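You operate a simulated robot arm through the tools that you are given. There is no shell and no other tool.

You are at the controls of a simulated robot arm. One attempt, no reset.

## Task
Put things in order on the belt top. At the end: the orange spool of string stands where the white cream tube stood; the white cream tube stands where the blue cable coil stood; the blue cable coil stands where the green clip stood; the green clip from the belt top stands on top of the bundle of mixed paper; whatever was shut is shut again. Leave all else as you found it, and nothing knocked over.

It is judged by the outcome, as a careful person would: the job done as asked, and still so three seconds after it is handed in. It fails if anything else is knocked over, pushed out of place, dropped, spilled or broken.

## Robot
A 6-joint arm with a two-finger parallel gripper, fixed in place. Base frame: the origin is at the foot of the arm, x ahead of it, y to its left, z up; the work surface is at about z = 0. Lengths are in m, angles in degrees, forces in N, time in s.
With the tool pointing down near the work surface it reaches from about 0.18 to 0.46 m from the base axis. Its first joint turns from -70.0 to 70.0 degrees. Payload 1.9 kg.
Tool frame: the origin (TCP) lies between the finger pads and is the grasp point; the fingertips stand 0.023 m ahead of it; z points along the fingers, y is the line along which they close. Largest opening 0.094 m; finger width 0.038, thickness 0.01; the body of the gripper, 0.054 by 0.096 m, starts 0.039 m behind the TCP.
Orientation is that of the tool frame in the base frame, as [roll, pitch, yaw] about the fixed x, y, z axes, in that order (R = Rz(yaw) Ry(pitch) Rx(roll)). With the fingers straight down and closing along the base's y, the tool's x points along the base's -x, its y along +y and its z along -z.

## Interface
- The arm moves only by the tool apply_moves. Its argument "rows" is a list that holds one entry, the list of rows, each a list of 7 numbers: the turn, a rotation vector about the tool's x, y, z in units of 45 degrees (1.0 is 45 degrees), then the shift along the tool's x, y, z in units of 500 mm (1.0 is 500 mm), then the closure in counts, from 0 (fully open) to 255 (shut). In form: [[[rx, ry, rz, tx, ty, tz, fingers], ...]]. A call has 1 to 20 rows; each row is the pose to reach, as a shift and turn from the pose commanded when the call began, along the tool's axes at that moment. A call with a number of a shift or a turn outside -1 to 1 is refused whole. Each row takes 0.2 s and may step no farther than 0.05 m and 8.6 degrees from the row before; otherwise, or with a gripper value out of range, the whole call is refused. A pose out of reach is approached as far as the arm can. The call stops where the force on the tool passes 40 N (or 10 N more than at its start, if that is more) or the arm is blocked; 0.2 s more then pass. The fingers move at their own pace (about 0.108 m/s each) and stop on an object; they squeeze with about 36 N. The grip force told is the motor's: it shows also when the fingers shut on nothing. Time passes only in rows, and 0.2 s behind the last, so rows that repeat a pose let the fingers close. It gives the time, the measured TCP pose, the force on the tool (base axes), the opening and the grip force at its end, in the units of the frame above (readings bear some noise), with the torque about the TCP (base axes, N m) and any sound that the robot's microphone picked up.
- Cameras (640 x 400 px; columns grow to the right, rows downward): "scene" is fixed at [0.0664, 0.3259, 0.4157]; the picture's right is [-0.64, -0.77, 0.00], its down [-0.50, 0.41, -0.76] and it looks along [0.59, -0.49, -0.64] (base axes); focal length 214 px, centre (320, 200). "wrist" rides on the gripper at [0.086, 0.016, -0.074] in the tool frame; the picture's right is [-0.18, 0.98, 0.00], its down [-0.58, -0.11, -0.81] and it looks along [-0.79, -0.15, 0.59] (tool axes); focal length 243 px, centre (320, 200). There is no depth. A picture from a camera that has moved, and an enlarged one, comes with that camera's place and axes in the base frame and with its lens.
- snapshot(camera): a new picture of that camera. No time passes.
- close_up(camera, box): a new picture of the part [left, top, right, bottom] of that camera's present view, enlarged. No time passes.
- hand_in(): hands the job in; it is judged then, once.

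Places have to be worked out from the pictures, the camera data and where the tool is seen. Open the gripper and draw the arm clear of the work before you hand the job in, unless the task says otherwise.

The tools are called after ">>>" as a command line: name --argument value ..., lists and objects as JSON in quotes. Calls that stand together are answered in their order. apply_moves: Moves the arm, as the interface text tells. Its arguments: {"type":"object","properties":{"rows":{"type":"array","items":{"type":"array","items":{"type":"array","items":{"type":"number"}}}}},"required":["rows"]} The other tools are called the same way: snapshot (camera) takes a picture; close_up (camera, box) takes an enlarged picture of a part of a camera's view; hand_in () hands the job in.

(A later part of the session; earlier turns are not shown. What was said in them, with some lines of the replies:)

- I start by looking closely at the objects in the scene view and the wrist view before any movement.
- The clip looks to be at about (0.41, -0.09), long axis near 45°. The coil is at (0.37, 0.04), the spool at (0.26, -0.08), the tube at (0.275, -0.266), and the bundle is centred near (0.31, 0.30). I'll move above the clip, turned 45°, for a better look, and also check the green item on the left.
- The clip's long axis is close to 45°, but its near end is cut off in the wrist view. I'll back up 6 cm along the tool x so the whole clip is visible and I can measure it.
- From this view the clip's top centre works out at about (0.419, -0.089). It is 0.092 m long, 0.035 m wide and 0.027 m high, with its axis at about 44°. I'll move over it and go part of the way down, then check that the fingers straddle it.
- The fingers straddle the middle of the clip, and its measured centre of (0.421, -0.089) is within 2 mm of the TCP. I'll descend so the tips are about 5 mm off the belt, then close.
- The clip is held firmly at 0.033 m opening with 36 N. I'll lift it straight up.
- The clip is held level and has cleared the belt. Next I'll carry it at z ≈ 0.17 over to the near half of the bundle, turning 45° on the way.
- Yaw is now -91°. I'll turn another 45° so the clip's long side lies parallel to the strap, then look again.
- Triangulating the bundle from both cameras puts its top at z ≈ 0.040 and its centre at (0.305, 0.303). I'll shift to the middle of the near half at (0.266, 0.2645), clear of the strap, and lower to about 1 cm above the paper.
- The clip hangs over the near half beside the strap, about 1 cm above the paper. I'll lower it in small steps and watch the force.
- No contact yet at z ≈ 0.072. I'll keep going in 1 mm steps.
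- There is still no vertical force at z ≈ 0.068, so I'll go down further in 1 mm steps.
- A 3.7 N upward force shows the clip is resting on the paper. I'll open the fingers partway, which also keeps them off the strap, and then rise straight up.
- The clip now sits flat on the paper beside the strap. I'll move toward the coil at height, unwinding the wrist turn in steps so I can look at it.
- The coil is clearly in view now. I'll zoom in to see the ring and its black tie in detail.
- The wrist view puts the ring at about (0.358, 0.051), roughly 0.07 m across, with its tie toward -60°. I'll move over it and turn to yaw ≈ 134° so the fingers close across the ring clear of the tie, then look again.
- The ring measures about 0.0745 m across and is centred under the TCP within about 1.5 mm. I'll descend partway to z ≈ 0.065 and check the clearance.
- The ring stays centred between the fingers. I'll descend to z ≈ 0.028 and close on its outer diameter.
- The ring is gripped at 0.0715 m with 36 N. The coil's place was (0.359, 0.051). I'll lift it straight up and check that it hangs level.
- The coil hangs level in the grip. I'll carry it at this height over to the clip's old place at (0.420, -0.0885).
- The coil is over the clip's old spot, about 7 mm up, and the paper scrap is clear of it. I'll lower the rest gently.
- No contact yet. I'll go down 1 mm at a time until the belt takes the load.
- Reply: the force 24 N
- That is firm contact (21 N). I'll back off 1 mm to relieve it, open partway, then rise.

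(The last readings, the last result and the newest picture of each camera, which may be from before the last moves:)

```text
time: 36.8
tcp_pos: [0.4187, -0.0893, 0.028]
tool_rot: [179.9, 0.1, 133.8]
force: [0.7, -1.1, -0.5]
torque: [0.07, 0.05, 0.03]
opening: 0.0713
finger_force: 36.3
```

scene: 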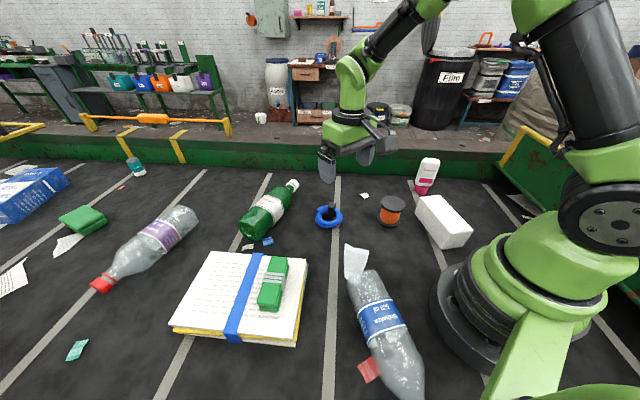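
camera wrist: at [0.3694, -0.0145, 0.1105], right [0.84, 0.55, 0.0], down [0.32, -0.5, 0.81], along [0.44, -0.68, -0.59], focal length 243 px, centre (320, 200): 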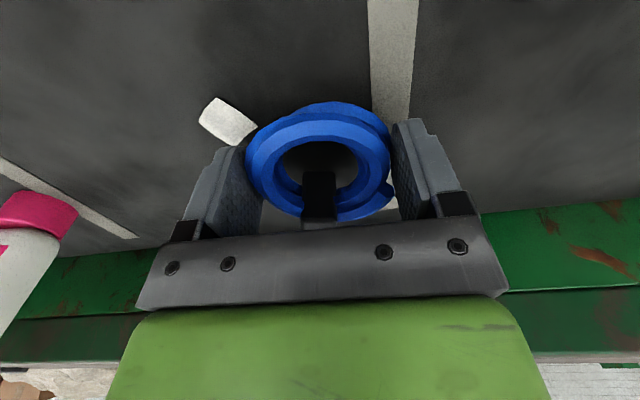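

The load is relieved with the coil effectively on the belt. Now I'll open fully and rise straight up.

>>> apply_moves --rows '[[[0, 0, 0, 0, 0, 0, 50], [0, 0, 0, 0, 0, 0, 0], [0, 0, 0, 0, 0, 0, 0], [0, 0, 0, 0, 0, -0.02, 0], [0, 0, 0, 0, 0, -0.06, 0], [0, 0, 0, 0, 0, -0.12, 0], [0, 0, 0, 0, 0, -0.2, 0], [0, 0, 0, 0, 0, -0.28, 0], [0, 0, 0, 0, 0, -0.32, 0]]]'

>>> snapshot --camera "wrist"

>>> snapshot --camera "scene"

```text
time: 38.8
tcp_pos: [0.4191, -0.0891, 0.1905]
tool_rot: [180.0, 0.0, 133.6]
force: [0.0, -0.8, -0.6]
torque: [-0.03, -0.01, -0.02]
opening: 0.0943
finger_force: 0.2
```

```text
taken
camera wrist: at [0.3713, -0.0138, 0.2667], right [0.84, 0.55, 0.0], down [0.32, -0.5, 0.81], along [0.44, -0.68, -0.59], focal length 243 px, centre (320, 200)
```

wrist: 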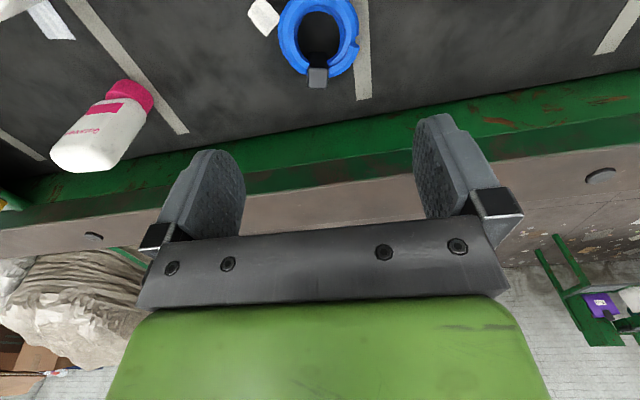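

```text
taken
```

scene: 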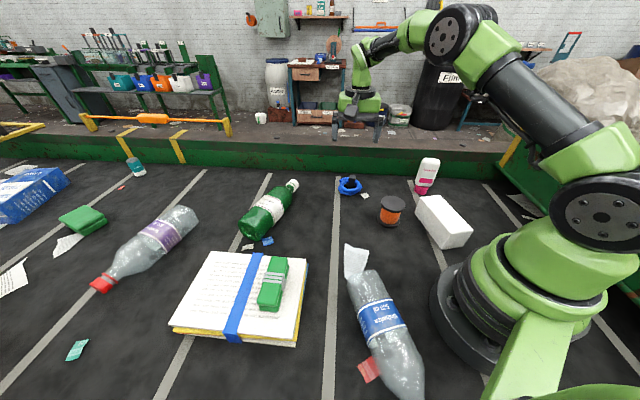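

The coil stands at the clip's old place. I'll rise and move back toward the tube for a view down onto it from the wrist camera.

>>> apply_moves --rows '[[[0, 0, 0, 0.004, -0.025, -0.03, 0], [0, 0, 0, 0.012, -0.08, -0.07, 0], [0, 0, 0, 0.02, -0.14, -0.11, 0], [0, 0, 0, 0.03, -0.2, -0.15, 0], [0, 0, 0, 0.04, -0.26, -0.16, 0], [0, 0, 0, 0.05, -0.32, -0.16, 0], [0, 0, 0, 0.058, -0.38, -0.16, 0], [0, 0, 0, 0.064, -0.42, -0.16, 0], [0, 0, 0, 0.065, -0.427, -0.16, 0], [0, 0, 0, 0.065, -0.427, -0.16, 0]]]'

>>> snapshot --camera "wrist"

>>> close_up --camera "scene" --box '[380, 140, 480, 220]'

```text
time: 41.0
tcp_pos: [0.2426, -0.2115, 0.2693]
tool_rot: [179.8, 0.0, 133.6]
force: [-0.6, -0.3, 0.3]
torque: [-0.02, -0.03, 0.02]
opening: 0.0937
finger_force: 0.0
```

```text
taken
camera wrist: at [0.1945, -0.1376, 0.3452], right [0.84, 0.55, 0.0], down [0.32, -0.5, 0.81], along [0.44, -0.68, -0.59], focal length 243 px, centre (320, 200)
```

wrist: 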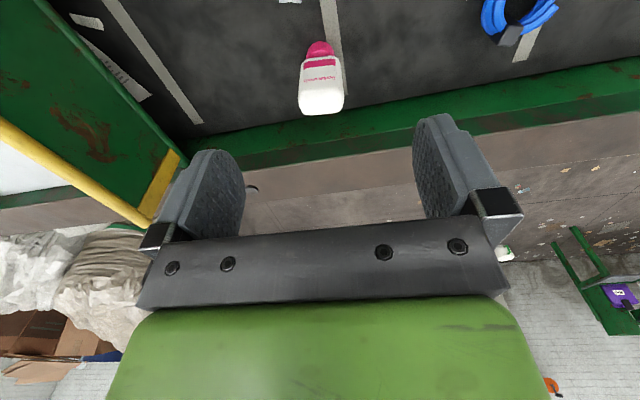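

```text
5.00 times, centred on (430, 180) of scene
camera zoom: at [0.0664, 0.3259, 0.4157], right [-0.64, -0.77, 0.0], down [-0.5, 0.41, -0.76], along [0.59, -0.49, -0.64], focal length 1072 px, centre (-230, 300)
```

zoom: 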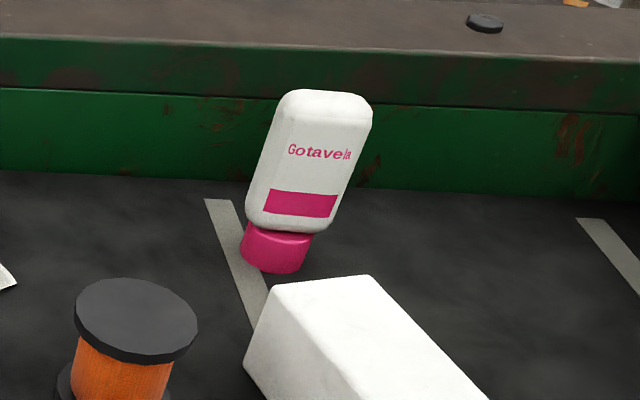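

>>> close_up --camera "wrist" --box '[260, 20, 390, 130]'

```text
3.64 times, centred on (325, 75) of wrist
camera zoom: at [0.1945, -0.1376, 0.3452], right [0.84, 0.55, 0.0], down [0.32, -0.5, 0.81], along [0.44, -0.68, -0.59], focal length 882 px, centre (302, 654)
```

zoom: 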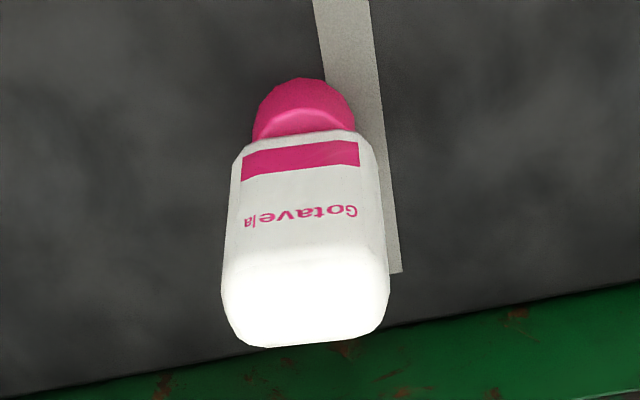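

The tube's body is a rounded box, about 0.047 m wide along 37° and 0.028 m deep, 0.11 m tall, centred near (0.277, -0.264). I'll grip it across the width, which keeps the fingers parallel to the wall. First I'll move above it at z ≈ 0.17 with yaw 127° to check alignment.

>>> apply_moves --rows '[[[0, 0, 0.05, -0.04, -0.007, 0, 0], [0, 0, 0.1, -0.08, -0.014, 0, 0], [0, 0, 0.147, -0.1236, -0.0224, 0.02, 0], [0, 0, 0.147, -0.1236, -0.0224, 0.08, 0], [0, 0, 0.147, -0.1236, -0.0224, 0.14, 0], [0, 0, 0.147, -0.1236, -0.0224, 0.18, 0], [0, 0, 0.147, -0.1236, -0.0224, 0.18, 0]]]'

>>> snapshot --camera "wrist"

>>> close_up --camera "scene" --box '[370, 120, 490, 220]'

```text
time: 42.6
tcp_pos: [0.2781, -0.2647, 0.1781]
tool_rot: [179.8, 0.0, 127.0]
force: [0.0, 0.5, -0.3]
torque: [-0.04, 0.01, 0.02]
opening: 0.0937
finger_force: 0.1
```

```text
taken
camera wrist: at [0.2388, -0.1845, 0.2536], right [0.9, 0.44, 0.0], down [0.26, -0.53, 0.81], along [0.36, -0.72, -0.59], focal length 243 px, centre (320, 200)
```

wrist: 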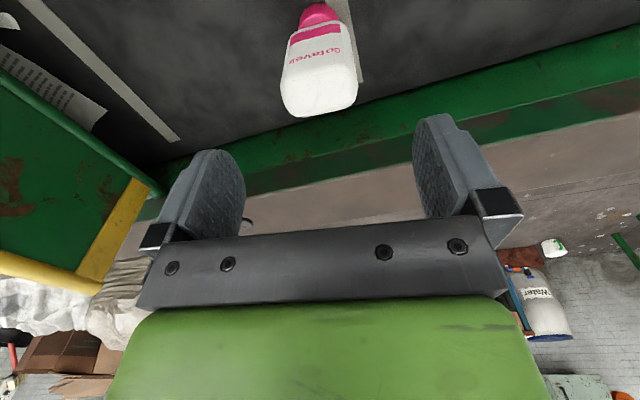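

```text
4.00 times, centred on (430, 170) of scene
camera zoom: at [0.0664, 0.3259, 0.4157], right [-0.64, -0.77, 0.0], down [-0.5, 0.41, -0.76], along [0.59, -0.49, -0.64], focal length 858 px, centre (-120, 320)
```

zoom: 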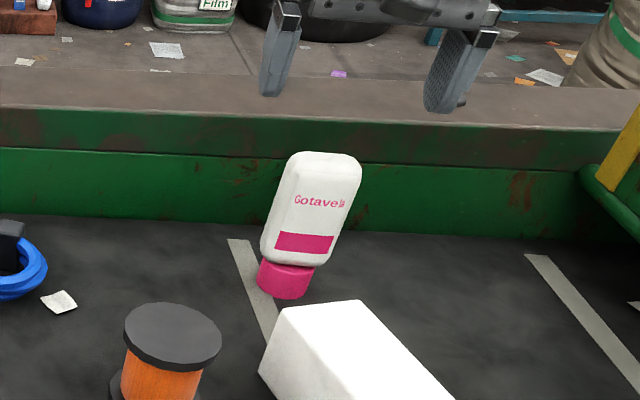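

I'll zoom in on the tube from this pose to refine its top-face position.

>>> close_up --camera "wrist" --box '[250, 0, 390, 125]'

```text
3.20 times, centred on (320, 62) of wrist
camera zoom: at [0.2388, -0.1845, 0.2536], right [0.9, 0.44, 0.0], down [0.26, -0.53, 0.81], along [0.36, -0.72, -0.59], focal length 776 px, centre (320, 640)
```

zoom: 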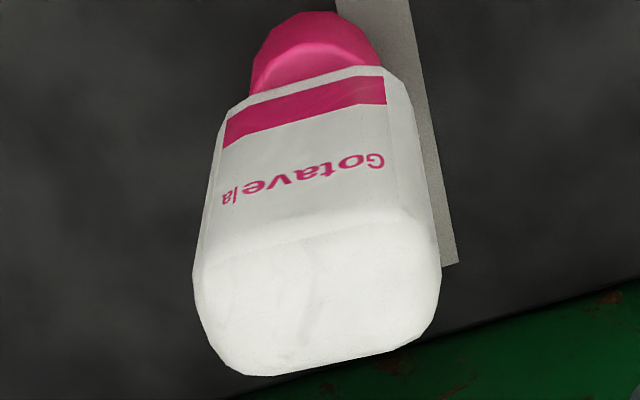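

The tube's width axis is about 39.5° and its centre is within about 2 mm of the TCP, with its top at z ≈ 0.11. I'll turn 2.7° more, descend to z ≈ 0.082, and stop to check before closing.

>>> apply_moves --rows '[[[0, 0, -0.06, 0, 0, 0.02, 0], [0, 0, -0.06, 0, 0, 0.06, 0], [0, 0, -0.06, 0, 0, 0.1, 0], [0, 0, -0.06, 0, 0, 0.14, 0], [0, 0, -0.06, 0, 0, 0.17, 0], [0, 0, -0.06, 0, 0, 0.19, 0], [0, 0, -0.06, 0, 0, 0.194, 0], [0, 0, -0.06, 0, 0, 0.194, 0]]]'

>>> snapshot --camera "wrist"

>>> close_up --camera "scene" --box '[370, 110, 490, 210]'

```text
time: 44.4
tcp_pos: [0.2758, -0.2662, 0.08]
tool_rot: [179.9, 0.2, 129.6]
force: [-0.1, 0.9, 0.3]
torque: [-0.03, 0.0, -0.01]
opening: 0.0939
finger_force: 0.1
```

```text
taken
camera wrist: at [0.233, -0.1884, 0.1567], right [0.87, 0.49, 0.0], down [0.29, -0.52, 0.81], along [0.39, -0.7, -0.59], focal length 243 px, centre (320, 200)
```

wrist: 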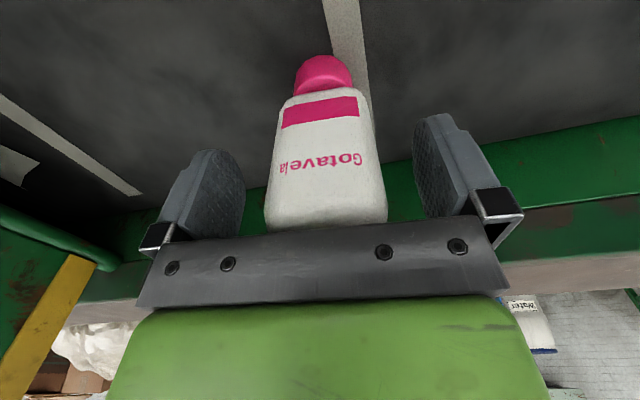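

```text
4.00 times, centred on (430, 160) of scene
camera zoom: at [0.0664, 0.3259, 0.4157], right [-0.64, -0.77, 0.0], down [-0.5, 0.41, -0.76], along [0.59, -0.49, -0.64], focal length 858 px, centre (-120, 360)
```

zoom: 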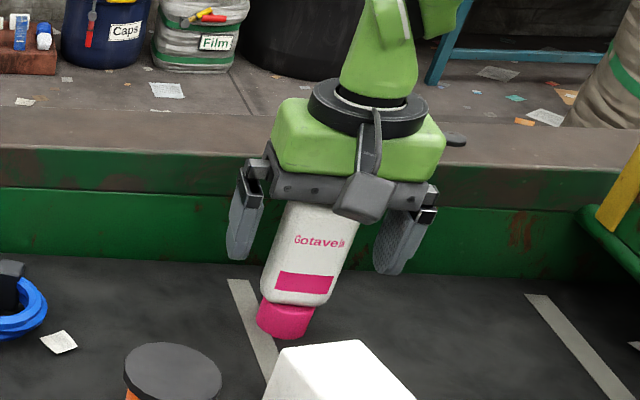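

The tube is between the fingers but sits about 4 mm toward the +y finger. I'll nudge over by 4.5 mm to centre on it, then close.

>>> apply_moves --rows '[[[0, 0, 0, 0, 0.009, 0, 0], [0, 0, 0, 0, 0.009, 0, 0], [0, 0, 0, 0, 0.009, 0, 90], [0, 0, 0, 0, 0.009, 0, 120], [0, 0, 0, 0, 0.009, 0, 255], [0, 0, 0, 0, 0.009, 0, 255], [0, 0, 0, 0, 0.009, 0, 255]]]'

>>> snapshot --camera "wrist"

>>> close_up --camera "scene" --box '[370, 110, 490, 210]'

```text
time: 46.0
tcp_pos: [0.2791, -0.2627, 0.0813]
tool_rot: [179.9, 0.0, 129.7]
force: [0.7, 0.8, 1.7]
torque: [0.02, -0.1, 0.02]
opening: 0.0492
finger_force: 36.0
```

```text
taken
camera wrist: at [0.2368, -0.185, 0.1567], right [0.87, 0.49, 0.0], down [0.29, -0.52, 0.81], along [0.39, -0.7, -0.59], focal length 243 px, centre (320, 200)
```

wrist: 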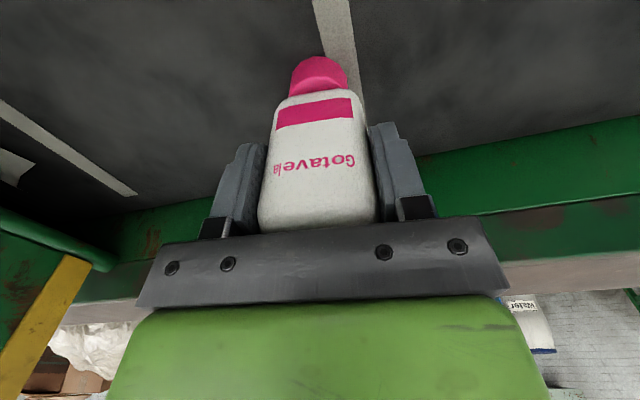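

```text
4.00 times, centred on (430, 160) of scene
camera zoom: at [0.0664, 0.3259, 0.4157], right [-0.64, -0.77, 0.0], down [-0.5, 0.41, -0.76], along [0.59, -0.49, -0.64], focal length 858 px, centre (-120, 360)
```

zoom: 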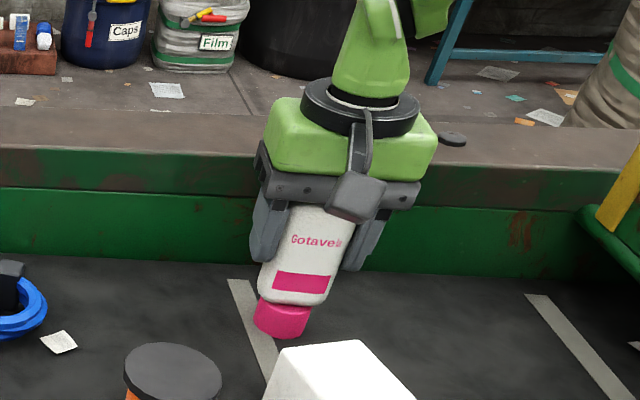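

The tube is held at 0.049 m opening, with its base still on the belt. Its place is about (0.278, -0.264). I'll lift straight up 10 cm.

>>> apply_moves --rows '[[[0, 0, 0, 0, 0, -0.01, 255], [0, 0, 0, 0, 0, -0.04, 255], [0, 0, 0, 0, 0, -0.08, 255], [0, 0, 0, 0, 0, -0.13, 255], [0, 0, 0, 0, 0, -0.18, 255], [0, 0, 0, 0, 0, -0.2, 255], [0, 0, 0, 0, 0, -0.2, 255]]]'

>>> snapshot --camera "wrist"

>>> snapshot --camera "scene"

```text
time: 47.6
tcp_pos: [0.2813, -0.2631, 0.1805]
tool_rot: [180.0, 0.1, 129.8]
force: [-0.7, -0.2, -1.2]
torque: [0.0, 0.0, 0.0]
opening: 0.0494
finger_force: 35.7
```

```text
taken
camera wrist: at [0.2383, -0.1848, 0.2565], right [0.87, 0.49, 0.0], down [0.29, -0.52, 0.81], along [0.39, -0.7, -0.59], focal length 243 px, centre (320, 200)
```

wrist: 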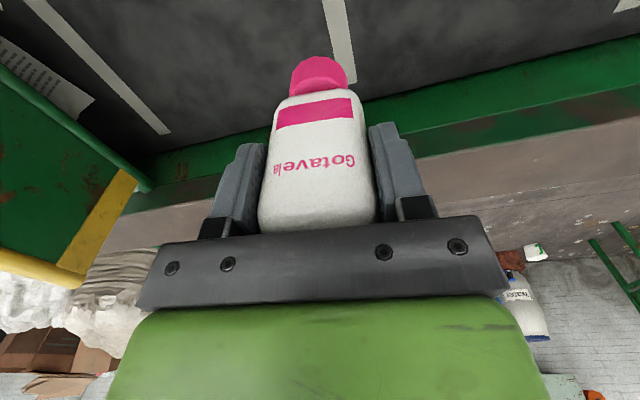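

```text
taken
```

scene: 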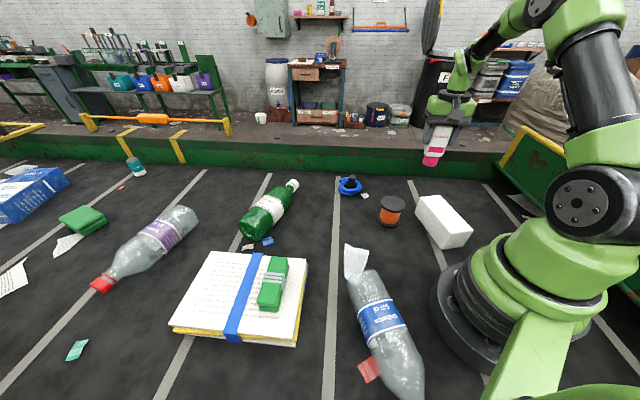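

The tube is secure and upright. I'll carry it at z ≈ 0.18 over to the coil's old place at (0.359, 0.051).

>>> apply_moves --rows '[[[0, 0, 0, 0.012, 0.016, 0, 255], [0, 0, 0, 0.038, 0.052, 0, 255], [0, 0, 0, 0.072, 0.098, 0, 255], [0, 0, 0, 0.108, 0.147, 0, 255], [0, 0, 0, 0.144, 0.197, 0, 255], [0, 0, 0, 0.18, 0.246, 0, 255], [0, 0, 0, 0.216, 0.295, 0, 255], [0, 0, 0, 0.252, 0.345, 0, 255], [0, 0, 0, 0.288, 0.394, 0, 255], [0, 0, 0, 0.324, 0.443, 0, 255], [0, 0, 0, 0.354, 0.484, 0, 255], [0, 0, 0, 0.374, 0.512, 0, 255], [0, 0, 0, 0.3815, 0.522, 0, 255], [0, 0, 0, 0.3815, 0.522, 0, 255]]]'

>>> snapshot --camera "wrist"

>>> snapshot --camera "scene"

```text
time: 50.6
tcp_pos: [0.3589, 0.0508, 0.1824]
tool_rot: [-179.9, 0.1, 129.7]
force: [-1.0, 0.8, -0.1]
torque: [0.03, -0.01, -0.01]
opening: 0.0492
finger_force: 35.9
```

```text
taken
camera wrist: at [0.3155, 0.1287, 0.2579], right [0.87, 0.49, 0.0], down [0.29, -0.52, 0.81], along [0.39, -0.7, -0.59], focal length 243 px, centre (320, 200)
```

wrist: 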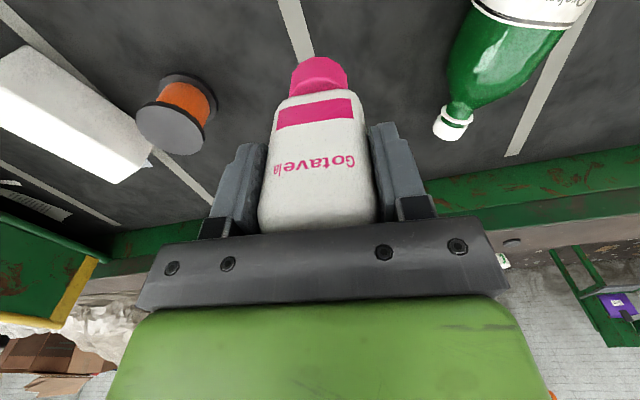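

```text
taken
```

scene: 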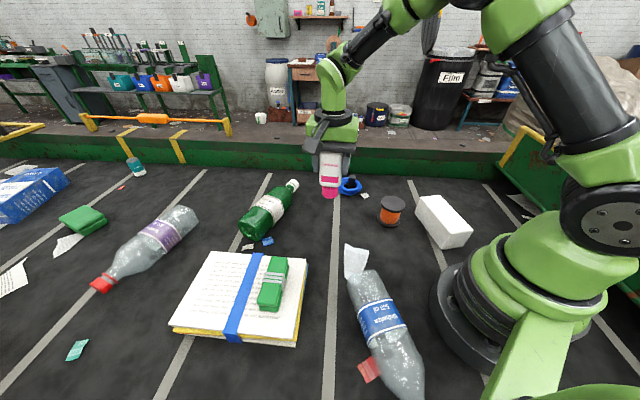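

The tube is above the target. I'll lower it 9.2 cm, stopping about 8 mm above the belt.

>>> apply_moves --rows '[[[0, 0, 0, 0, 0, 0.03, 255], [0, 0, 0, 0, 0, 0.07, 255], [0, 0, 0, 0, 0, 0.11, 255], [0, 0, 0, 0, 0, 0.15, 255], [0, 0, 0, 0, 0, 0.175, 255], [0, 0, 0, 0, 0, 0.184, 255], [0, 0, 0, 0, 0, 0.184, 255]]]'

>>> close_up --camera "scene" --box '[270, 130, 400, 230]'

```text
time: 52.2
tcp_pos: [0.3591, 0.0517, 0.0891]
tool_rot: [179.9, 0.0, 129.7]
force: [0.5, 0.5, -0.3]
torque: [0.03, -0.01, -0.01]
opening: 0.0494
finger_force: 36.6
```

```text
4.00 times, centred on (335, 180) of scene
camera zoom: at [0.0664, 0.3259, 0.4157], right [-0.64, -0.77, 0.0], down [-0.5, 0.41, -0.76], along [0.59, -0.49, -0.64], focal length 858 px, centre (260, 280)
```

zoom: 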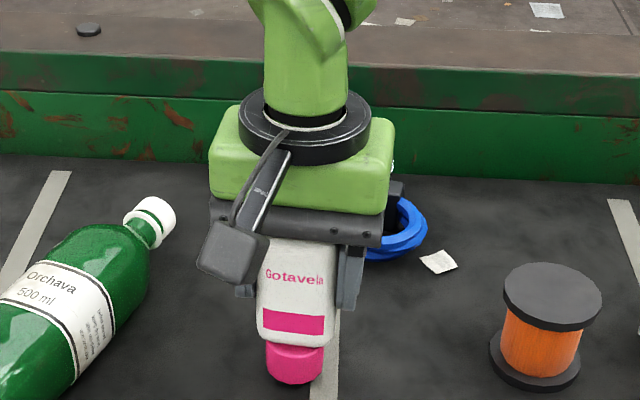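

The tube is upright and just above the belt. I'll lower it the last few millimetres, then in 1 mm steps.

>>> apply_moves --rows '[[[0, 0, 0, 0, 0, 0.006, 255], [0, 0, 0, 0, 0, 0.012, 255], [0, 0, 0, 0, 0, 0.014, 255], [0, 0, 0, 0, 0, 0.014, 255]]]'

```text
time: 53.2
tcp_pos: [0.3589, 0.0509, 0.0825]
tool_rot: [-179.9, 0.1, 129.7]
force: [-0.1, 0.3, -0.5]
torque: [0.0, -0.03, -0.02]
opening: 0.0494
finger_force: 36.2
```

>>> apply_moves --rows '[[[0, 0, 0, 0, 0, 0.0012, 255], [0, 0, 0, 0, 0, 0.0012, 255]]]'

```text
time: 53.8
tcp_pos: [0.3595, 0.0514, 0.0824]
tool_rot: [179.9, 0.0, 129.7]
force: [-0.2, 1.0, -0.7]
torque: [0.01, -0.02, 0.0]
opening: 0.0495
finger_force: 36.4
```

There is still no contact force, so I'll step down another 0.6 mm or so.

>>> apply_moves --rows '[[[0, 0, 0, 0, 0, 0.0014, 255], [0, 0, 0, 0, 0, 0.0014, 255]]]'

```text
time: 54.4
tcp_pos: [0.3594, 0.0509, 0.0806]
tool_rot: [-179.9, 0.1, 129.8]
force: [0.5, -0.6, -0.4]
torque: [0.0, -0.01, 0.01]
opening: 0.0495
finger_force: 36.6
```

No load yet, so I'll go another 0.7 mm.

>>> apply_moves --rows '[[[0, 0, 0, 0, 0, 0.0014, 255], [0, 0, 0, 0, 0, 0.0014, 255]]]'

>>> close_up --camera "scene" --box '[300, 170, 380, 230]'

```text
time: 55.0
tcp_pos: [0.3592, 0.0505, 0.0804]
tool_rot: [179.9, 0.0, 129.7]
force: [-1.0, -3.2, 13.3]
torque: [-0.24, 0.21, 0.02]
opening: 0.0491
finger_force: 36.1
```

```text
6.67 times, centred on (340, 200) of scene
camera zoom: at [0.0664, 0.3259, 0.4158], right [-0.64, -0.77, 0.0], down [-0.5, 0.41, -0.76], along [0.59, -0.49, -0.64], focal length 1430 px, centre (187, 200)
```

zoom: 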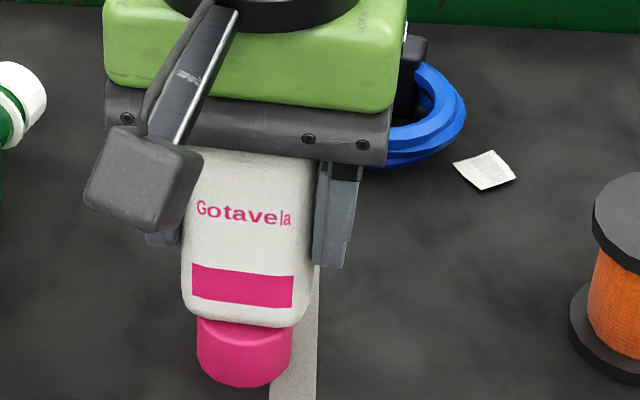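

Contact is confirmed at 13 N. I'll back off 0.4 mm, open gradually, then rise straight up past the top of the tube.

>>> apply_moves --rows '[[[0, 0, 0, 0, 0, -0.0008, 255], [0, 0, 0, 0, 0, -0.0008, 115], [0, 0, 0, 0, 0, -0.0008, 100], [0, 0, 0, 0, 0, -0.0008, 60], [0, 0, 0, 0, 0, -0.0008, 0], [0, 0, 0, 0, 0, -0.0008, 0], [0, 0, 0, 0, 0, -0.02, 0], [0, 0, 0, 0, 0, -0.06, 0], [0, 0, 0, 0, 0, -0.11, 0], [0, 0, 0, 0, 0, -0.17, 0], [0, 0, 0, 0, 0, -0.23, 0], [0, 0, 0, 0, 0, -0.27, 0], [0, 0, 0, 0, 0, -0.28, 0]]]'

>>> snapshot --camera "scene"

>>> snapshot --camera "wrist"

```text
time: 57.8
tcp_pos: [0.3587, 0.0508, 0.2196]
tool_rot: [179.9, -0.1, 129.8]
force: [-0.7, 0.3, -0.5]
torque: [0.03, -0.01, 0.02]
opening: 0.0939
finger_force: 0.2
```

```text
taken
```

scene: 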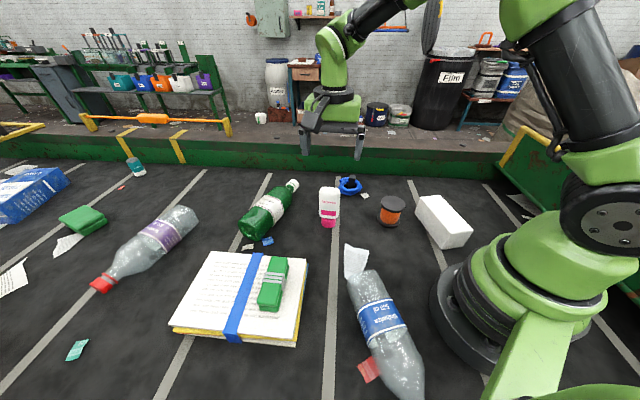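

```text
taken
camera wrist: at [0.3158, 0.1289, 0.2957], right [0.87, 0.49, 0.0], down [0.29, -0.52, 0.81], along [0.39, -0.7, -0.59], focal length 243 px, centre (320, 200)
```

wrist: 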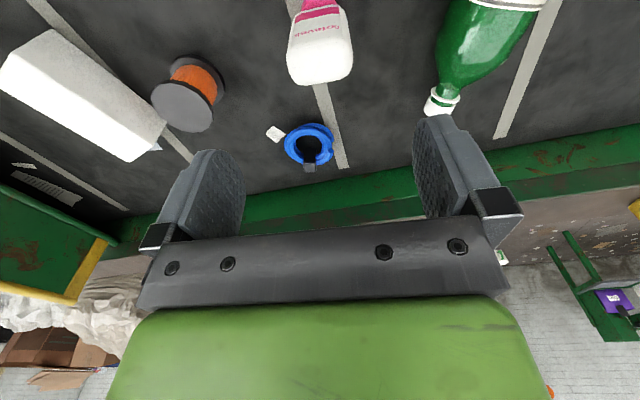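

The tube stands upright at the coil's old place. The spool appears to be at about (0.261, -0.077), so I'll move over there at height and then lower to z ≈ 0.13 for a closer look.

>>> apply_moves --rows '[[[0, 0, 0, -0.009, -0.04, 0, 0], [0, 0, 0, -0.022, -0.095, 0, 0], [0, 0, 0, -0.035, -0.15, 0, 0], [0, 0, 0, -0.048, -0.21, 0, 0], [0, 0, 0, -0.06, -0.265, 0, 0], [0, 0, 0, -0.07, -0.3, 0.02, 0], [0, 0, 0, -0.0725, -0.313, 0.06, 0], [0, 0, 0, -0.0725, -0.313, 0.11, 0], [0, 0, 0, -0.0725, -0.313, 0.16, 0], [0, 0, 0, -0.0725, -0.313, 0.18, 0], [0, 0, 0, -0.0725, -0.313, 0.18, 0]]]'

>>> snapshot --camera "wrist"

>>> close_up --camera "wrist" --box '[240, 0, 400, 130]'

>>> close_up --camera "scene" --box '[310, 130, 470, 250]'

```text
time: 60.2
tcp_pos: [0.2618, -0.0762, 0.1285]
tool_rot: [179.9, 0.0, 129.8]
force: [0.0, 0.4, 0.3]
torque: [0.03, -0.02, 0.01]
opening: 0.094
finger_force: 0.0
```

```text
taken
camera wrist: at [0.2191, 0.0014, 0.2045], right [0.87, 0.49, 0.0], down [0.29, -0.52, 0.81], along [0.39, -0.7, -0.59], focal length 243 px, centre (320, 200)
```

wrist: 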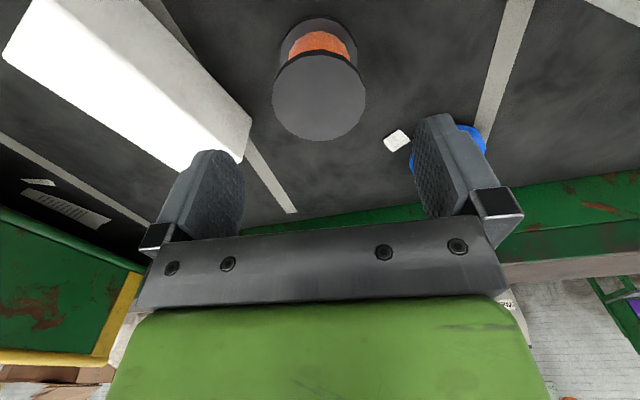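

```text
3.08 times, centred on (320, 65) of wrist
camera zoom: at [0.2191, 0.0014, 0.2045], right [0.87, 0.49, 0.0], down [0.29, -0.52, 0.81], along [0.39, -0.7, -0.59], focal length 746 px, centre (320, 615)
```

zoom: 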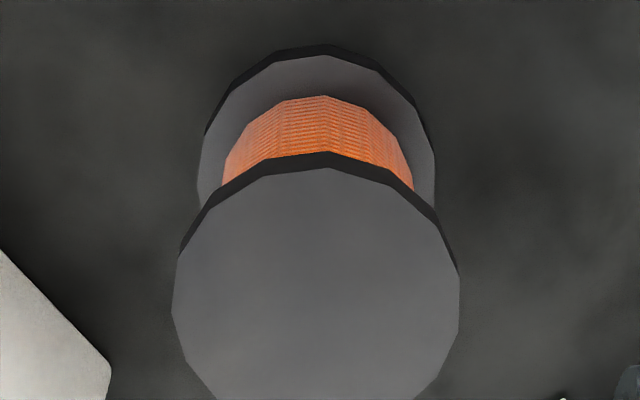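

```text
3.33 times, centred on (390, 190) of scene
camera zoom: at [0.0664, 0.3259, 0.4157], right [-0.64, -0.77, 0.0], down [-0.5, 0.41, -0.76], along [0.59, -0.49, -0.64], focal length 715 px, centre (87, 233)
```

zoom: 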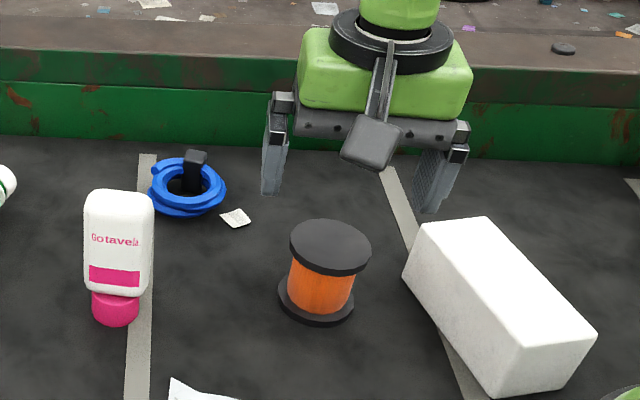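

The spool is centred at (0.261, -0.075), right under the TCP, with a 0.060 m flange diameter. I'll descend so the pads span both flanges.

>>> apply_moves --rows '[[[0, 0, 0, 0, 0, 0.03, 0], [0, 0, 0, 0, 0, 0.07, 0], [0, 0, 0, 0, 0, 0.11, 0], [0, 0, 0, 0, 0, 0.15, 0], [0, 0, 0, 0, 0, 0.18, 0], [0, 0, 0, 0, 0, 0.195, 0], [0, 0, 0, 0, 0, 0.2, 0], [0, 0, 0, 0, 0, 0.2, 0]]]'

>>> snapshot --camera "wrist"

>>> close_up --camera "scene" --box '[340, 150, 470, 240]'

```text
time: 62.0
tcp_pos: [0.2613, -0.0774, 0.0289]
tool_rot: [179.9, 0.0, 129.6]
force: [-0.4, -0.3, 0.4]
torque: [0.0, 0.03, 0.01]
opening: 0.094
finger_force: 0.1
```

```text
taken
camera wrist: at [0.219, 0.0004, 0.1053], right [0.87, 0.49, 0.0], down [0.29, -0.52, 0.81], along [0.39, -0.7, -0.59], focal length 243 px, centre (320, 200)
```

wrist: 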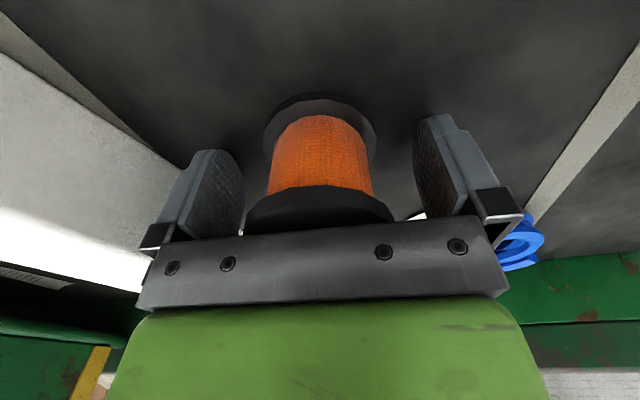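

```text
4.44 times, centred on (405, 195) of scene
camera zoom: at [0.0664, 0.3259, 0.4157], right [-0.64, -0.77, 0.0], down [-0.5, 0.41, -0.76], along [0.59, -0.49, -0.64], focal length 953 px, centre (-58, 222)
```

zoom: 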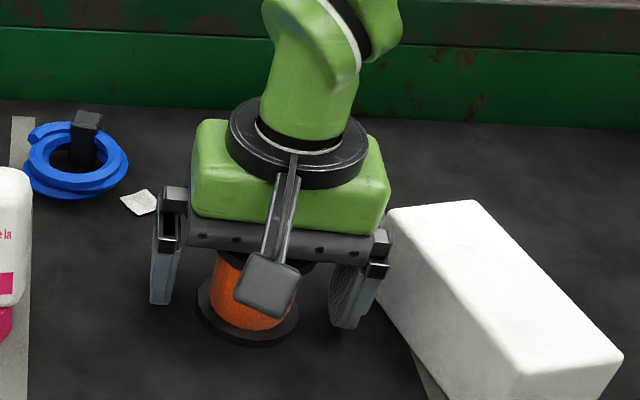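

The spool is centred between the fingers and they are clear of the box. I'll close the grip.

>>> apply_moves --rows '[[[0, 0, 0, 0, 0, 0, 70], [0, 0, 0, 0, 0, 0, 100], [0, 0, 0, 0, 0, 0, 255], [0, 0, 0, 0, 0, 0, 255], [0, 0, 0, 0, 0, 0, 255]]]'

>>> snapshot --camera "wrist"

```text
time: 63.2
tcp_pos: [0.2623, -0.0781, 0.0299]
tool_rot: [179.9, 0.0, 129.8]
force: [-0.1, 0.3, 0.7]
torque: [-0.01, 0.02, 0.01]
opening: 0.0583
finger_force: 35.9
```

```text
taken
camera wrist: at [0.2189, 0.0004, 0.1054], right [0.87, 0.49, 0.0], down [0.29, -0.52, 0.81], along [0.39, -0.7, -0.59], focal length 243 px, centre (320, 200)
```

wrist: 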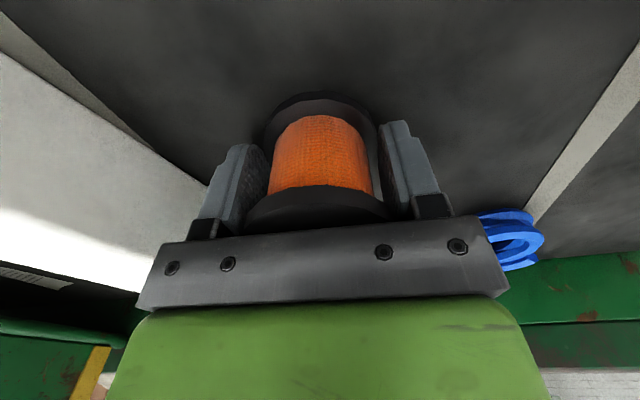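

The spool is gripped at 0.058 m on both flanges. I'll lift it 13 cm.

>>> apply_moves --rows '[[[0, 0, 0, 0, 0, -0.02, 255], [0, 0, 0, 0, 0, -0.06, 255], [0, 0, 0, 0, 0, -0.11, 255], [0, 0, 0, 0, 0, -0.16, 255], [0, 0, 0, 0, 0, -0.21, 255], [0, 0, 0, 0, 0, -0.25, 255], [0, 0, 0, 0, 0, -0.26, 255], [0, 0, 0, 0, 0, -0.26, 255]]]'

>>> snapshot --camera "wrist"

>>> snapshot --camera "scene"

```text
time: 65.0
tcp_pos: [0.2619, -0.0778, 0.1591]
tool_rot: [180.0, 0.0, 129.8]
force: [0.5, -0.3, 0.1]
torque: [0.01, -0.03, 0.05]
opening: 0.0584
finger_force: 36.1
```

```text
taken
camera wrist: at [0.2186, 0.0006, 0.2356], right [0.87, 0.49, 0.0], down [0.29, -0.52, 0.81], along [0.39, -0.7, -0.59], focal length 243 px, centre (320, 200)
```

wrist: 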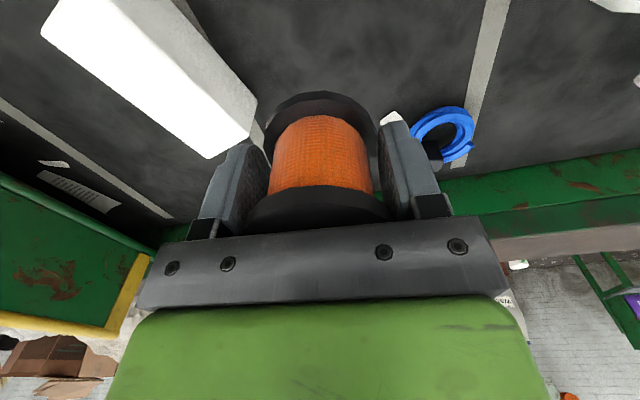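

```text
taken
```

scene: 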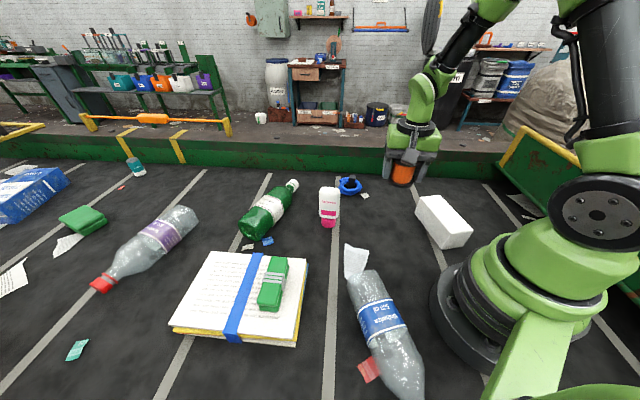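

The spool is up and level. I'll carry it over the box corner with plenty of clearance to the tube's old place at (0.278, -0.263).

>>> apply_moves --rows '[[[0, 0, 0, -0.02, -0.014, 0, 255], [0, 0, 0, -0.06, -0.042, 0, 255], [0, 0, 0, -0.11, -0.076, 0, 255], [0, 0, 0, -0.16, -0.111, 0, 255], [0, 0, 0, -0.21, -0.1455, 0, 255], [0, 0, 0, -0.26, -0.18, 0, 255], [0, 0, 0, -0.295, -0.204, 0, 255], [0, 0, 0, -0.3062, -0.2121, 0, 255], [0, 0, 0, -0.3062, -0.2121, 0.03, 255], [0, 0, 0, -0.3062, -0.2121, 0.08, 255], [0, 0, 0, -0.3062, -0.2121, 0.13, 255], [0, 0, 0, -0.3062, -0.2121, 0.16, 255], [0, 0, 0, -0.3062, -0.2121, 0.16, 255]]]'

>>> snapshot --camera "wrist"

>>> close_up --camera "scene" --box '[370, 120, 490, 220]'

```text
time: 67.8
tcp_pos: [0.2783, -0.2628, 0.0784]
tool_rot: [179.9, 0.0, 129.7]
force: [0.3, -0.1, -0.3]
torque: [-0.01, 0.01, 0.02]
opening: 0.0583
finger_force: 36.4
```

```text
taken
camera wrist: at [0.2352, -0.1849, 0.1541], right [0.87, 0.49, 0.0], down [0.29, -0.52, 0.81], along [0.39, -0.7, -0.59], focal length 243 px, centre (320, 200)
```

wrist: 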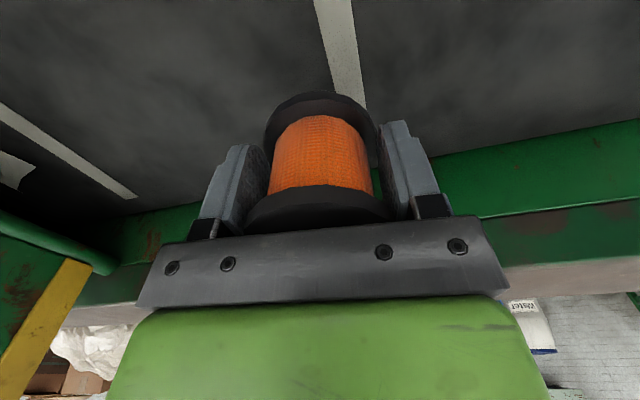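

```text
4.00 times, centred on (430, 170) of scene
camera zoom: at [0.0664, 0.3259, 0.4157], right [-0.64, -0.77, 0.0], down [-0.5, 0.41, -0.76], along [0.59, -0.49, -0.64], focal length 858 px, centre (-120, 320)
```

zoom: 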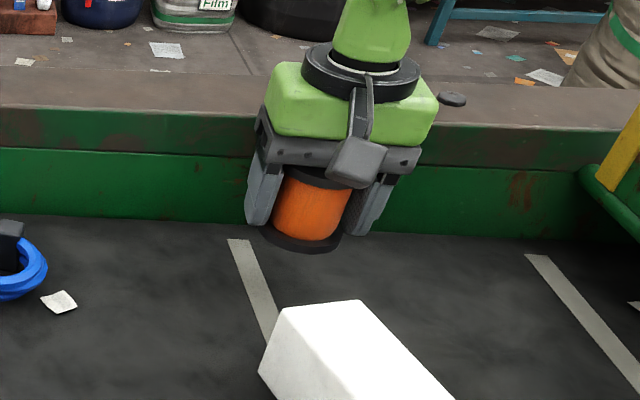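

The spool hangs level over the tube's old spot, and the wall is clear of the gripper. I'll lower 4.5 cm and then take small steps.

>>> apply_moves --rows '[[[0, 0, 0, 0, 0, 0.03, 255], [0, 0, 0, 0, 0, 0.06, 255], [0, 0, 0, 0, 0, 0.08, 255], [0, 0, 0, 0, 0, 0.09, 255], [0, 0, 0, 0, 0, 0.09, 255]]]'

>>> close_up --camera "scene" --box '[370, 120, 490, 220]'

```text
time: 69.0
tcp_pos: [0.2778, -0.2618, 0.0336]
tool_rot: [179.8, -0.1, 129.7]
force: [-0.2, -0.3, 0.0]
torque: [0.0, 0.0, 0.0]
opening: 0.0582
finger_force: 35.3
```

```text
4.00 times, centred on (430, 170) of scene
camera zoom: at [0.0664, 0.3259, 0.4157], right [-0.64, -0.77, 0.0], down [-0.5, 0.41, -0.76], along [0.59, -0.49, -0.64], focal length 858 px, centre (-120, 320)
```

zoom: 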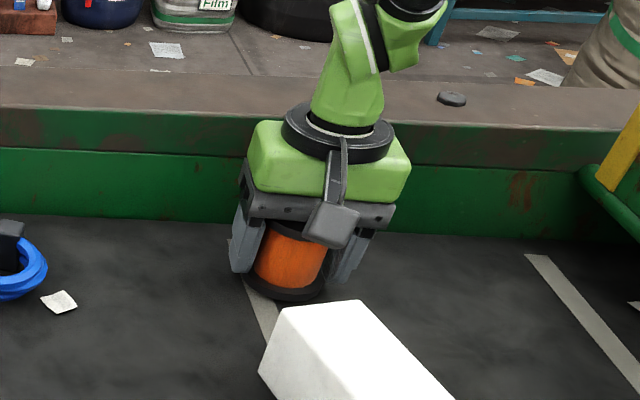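

About 5 mm remain. I'll lower 4 mm and read the force.

>>> apply_moves --rows '[[[0, 0, 0, 0, 0, 0.004, 255], [0, 0, 0, 0, 0, 0.008, 255], [0, 0, 0, 0, 0, 0.008, 255]]]'

```text
time: 69.8
tcp_pos: [0.2779, -0.2622, 0.0309]
tool_rot: [179.9, 0.1, 129.6]
force: [-0.6, -0.6, -0.6]
torque: [0.03, 0.03, 0.0]
opening: 0.0582
finger_force: 36.0
```

No contact yet. I'll step down by 0.7 mm.

>>> apply_moves --rows '[[[0, 0, 0, 0, 0, 0.0014, 255], [0, 0, 0, 0, 0, 0.0014, 255]]]'

```text
time: 70.4
tcp_pos: [0.2789, -0.2627, 0.0307]
tool_rot: [179.9, 0.0, 129.7]
force: [0.4, 0.7, -1.5]
torque: [-0.02, 0.0, 0.0]
opening: 0.0581
finger_force: 35.9
```

Still free. Another 0.6 mm step.

>>> apply_moves --rows '[[[0, 0, 0, 0, 0, 0.0012, 255], [0, 0, 0, 0, 0, 0.0012, 255]]]'

```text
time: 71.0
tcp_pos: [0.2779, -0.2616, 0.0302]
tool_rot: [179.9, 0.0, 129.7]
force: [-0.5, 0.1, 1.1]
torque: [-0.03, 0.07, -0.01]
opening: 0.058
finger_force: 36.3
```

>>> apply_moves --rows '[[[0, 0, 0, 0, 0, 0.0008, 255], [0, 0, 0, 0, 0, 0.0008, 255]]]'

```text
time: 71.6
tcp_pos: [0.2783, -0.2627, 0.0298]
tool_rot: [179.9, 0.0, 129.6]
force: [-1.2, 3.7, 9.4]
torque: [0.06, 0.1, -0.05]
opening: 0.0581
finger_force: 36.4
```

Contact is made at 9 N. I'll ease off slightly, open the fingers, and rise straight up.

>>> apply_moves --rows '[[[0, 0, 0, 0, 0, -0.0006, 255], [0, 0, 0, 0, 0, -0.0006, 90], [0, 0, 0, 0, 0, -0.0006, 50], [0, 0, 0, 0, 0, -0.0006, 0], [0, 0, 0, 0, 0, -0.0006, 0], [0, 0, 0, 0, 0, -0.02, 0], [0, 0, 0, 0, 0, -0.06, 0], [0, 0, 0, 0, 0, -0.12, 0], [0, 0, 0, 0, 0, -0.19, 0], [0, 0, 0, 0, 0, -0.26, 0], [0, 0, 0, 0, 0, -0.33, 0], [0, 0, 0, 0, 0, -0.38, 0], [0, 0, 0, 0, 0, -0.4, 0]]]'

>>> snapshot --camera "scene"

>>> snapshot --camera "wrist"

```text
time: 74.4
tcp_pos: [0.2782, -0.2633, 0.2276]
tool_rot: [179.9, 0.0, 129.7]
force: [0.7, 0.4, 0.5]
torque: [0.0, 0.0, -0.03]
opening: 0.0942
finger_force: 0.0
```

```text
taken
```

scene: 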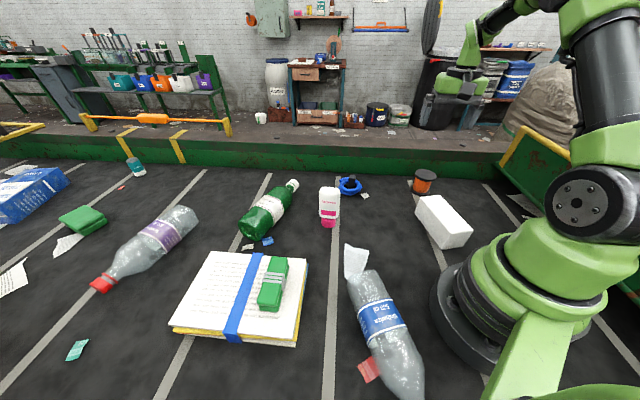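

```text
taken
camera wrist: at [0.2361, -0.1855, 0.3043], right [0.87, 0.49, 0.0], down [0.29, -0.52, 0.81], along [0.39, -0.7, -0.59], focal length 243 px, centre (320, 200)
```

wrist: 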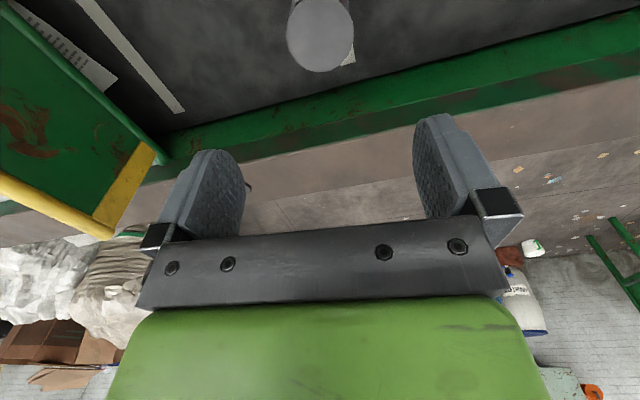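

All four items look placed. I'll draw the arm up and back toward its starting position, then inspect everything closely.

>>> apply_moves --rows '[[[0, 0, 0, 0, 0, -0.04, 0], [0, 0, 0, 0, 0, -0.09, 0], [0, 0, 0, 0.02, 0.03, -0.13, 0], [0, 0, 0, 0.06, 0.07, -0.145, 0], [0, 0, 0, 0.1, 0.12, -0.145, 0], [0, 0, 0, 0.13, 0.17, -0.145, 0], [0, 0, 0, 0.14, 0.22, -0.145, 0], [0, 0, 0, 0.14, 0.235, -0.145, 0], [0, 0, 0, 0.14, 0.235, -0.145, 0]]]'

>>> snapshot --camera "scene"

>>> close_up --camera "scene" --box '[300, 140, 480, 252]'

>>> close_up --camera "scene" --box '[160, 230, 320, 350]'

```text
time: 76.4
tcp_pos: [0.3227, -0.1343, 0.3014]
tool_rot: [180.0, 0.0, 129.6]
force: [0.0, 1.0, 0.6]
torque: [0.01, -0.01, 0.02]
opening: 0.0939
finger_force: 0.1
```

```text
taken
```

scene: 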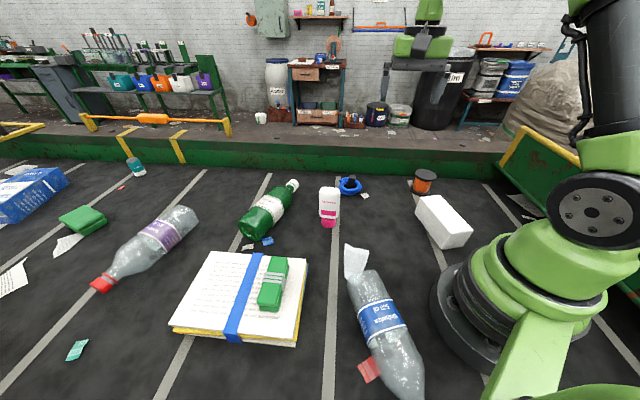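

```text
3.56 times, centred on (390, 196) of scene
camera zoom: at [0.0664, 0.3259, 0.4157], right [-0.64, -0.77, 0.0], down [-0.5, 0.41, -0.76], along [0.59, -0.49, -0.64], focal length 763 px, centre (71, 214)
```

zoom: 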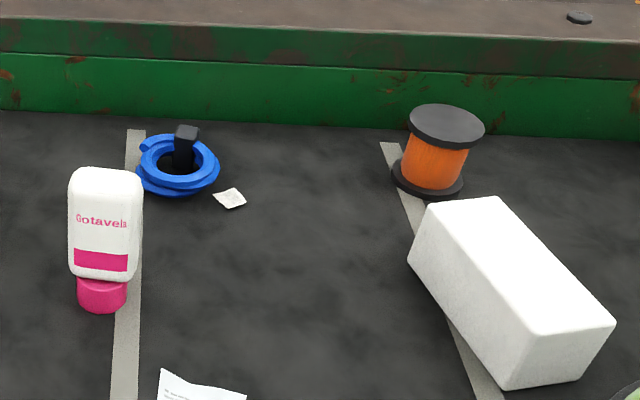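

```text
3.33 times, centred on (240, 290) of scene
camera zoom: at [0.0664, 0.3259, 0.4157], right [-0.64, -0.77, 0.0], down [-0.5, 0.41, -0.76], along [0.59, -0.49, -0.64], focal length 715 px, centre (587, -100)
```

zoom: 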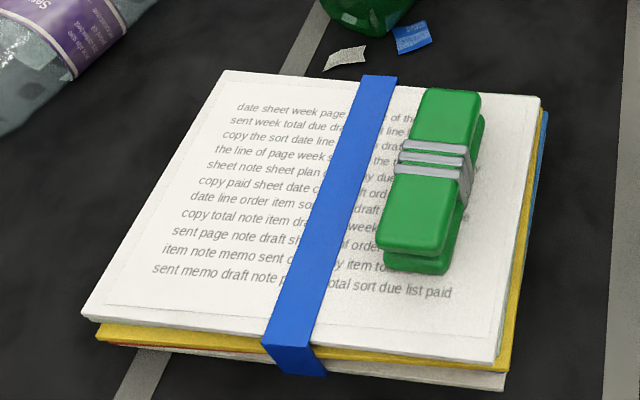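

Everything stands upright and in place. Before handing in, I'll use the wrist camera to check the final positions of the coil, tube and spool.

>>> apply_moves --rows '[[[0, 0, 0, 0.03, 0.02, 0, 0], [0, 0, 0, 0.09, 0.05, 0, 0], [0, 0, 0, 0.15, 0.09, 0, 0], [0, 0, 0, 0.2, 0.12, 0, 0], [0, 0, 0, 0.22, 0.13, 0, 0], [0, 0, 0, 0.22, 0.13, 0, 0]]]'

>>> snapshot --camera "wrist"

>>> close_up --camera "wrist" --box '[240, 0, 440, 140]'

```text
time: 77.8
tcp_pos: [0.3021, -0.0077, 0.3035]
tool_rot: [180.0, 0.0, 129.8]
force: [0.7, -0.8, -0.1]
torque: [0.01, 0.02, 0.0]
opening: 0.0937
finger_force: 0.1
```

```text
taken
camera wrist: at [0.2596, 0.0699, 0.3789], right [0.87, 0.49, 0.0], down [0.29, -0.52, 0.81], along [0.39, -0.7, -0.59], focal length 243 px, centre (320, 200)
```

wrist: 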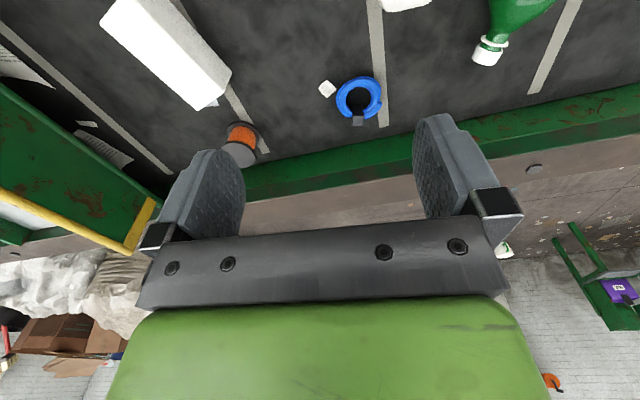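

```text
2.86 times, centred on (340, 70) of wrist
camera zoom: at [0.2596, 0.0699, 0.3789], right [0.87, 0.49, 0.0], down [0.29, -0.52, 0.81], along [0.39, -0.7, -0.59], focal length 693 px, centre (263, 571)
```

zoom: 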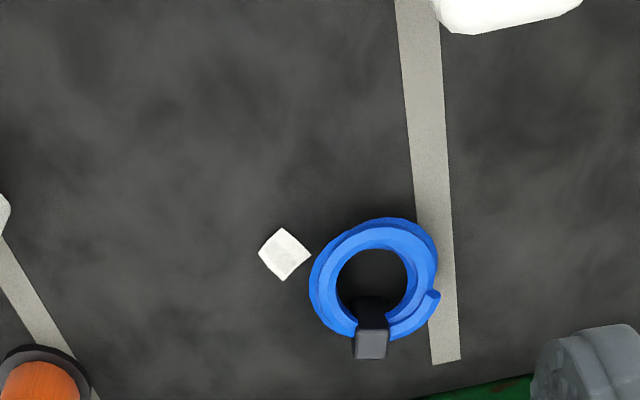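

The wrist view puts the coil at about (0.421, -0.091), within roughly 4 mm of where the clip stood. The tube is on the coil's spot and the spool on the tube's. Everything is upright, the gripper is open and the arm is clear at z ≈ 0.30, so I'm handing the job in.

>>> hand_in

```text
The job is handed in.
```

The job is handed in, and in the last pictures everything stood where you asked. The placement errors below are my own estimates from the cameras.

- **Green clip:** it lies flat on top of the paper bundle, just beside the blue strap.
- **Blue cable coil:** it is where the clip stood, about 4 mm off.
- **White cream tube:** it stands upright where the coil was, probably within 5 to 10 mm.
- **Orange spool:** it stands where the tube was, within a few millimetres.

Nothing was knocked over, and the bottles, box, bundle and paper scraps look as they did at the start. Nothing was opened along the way, so there was nothing to shut again. The gripper is open, and the arm is about 30 cm above the belt, clear of everything.
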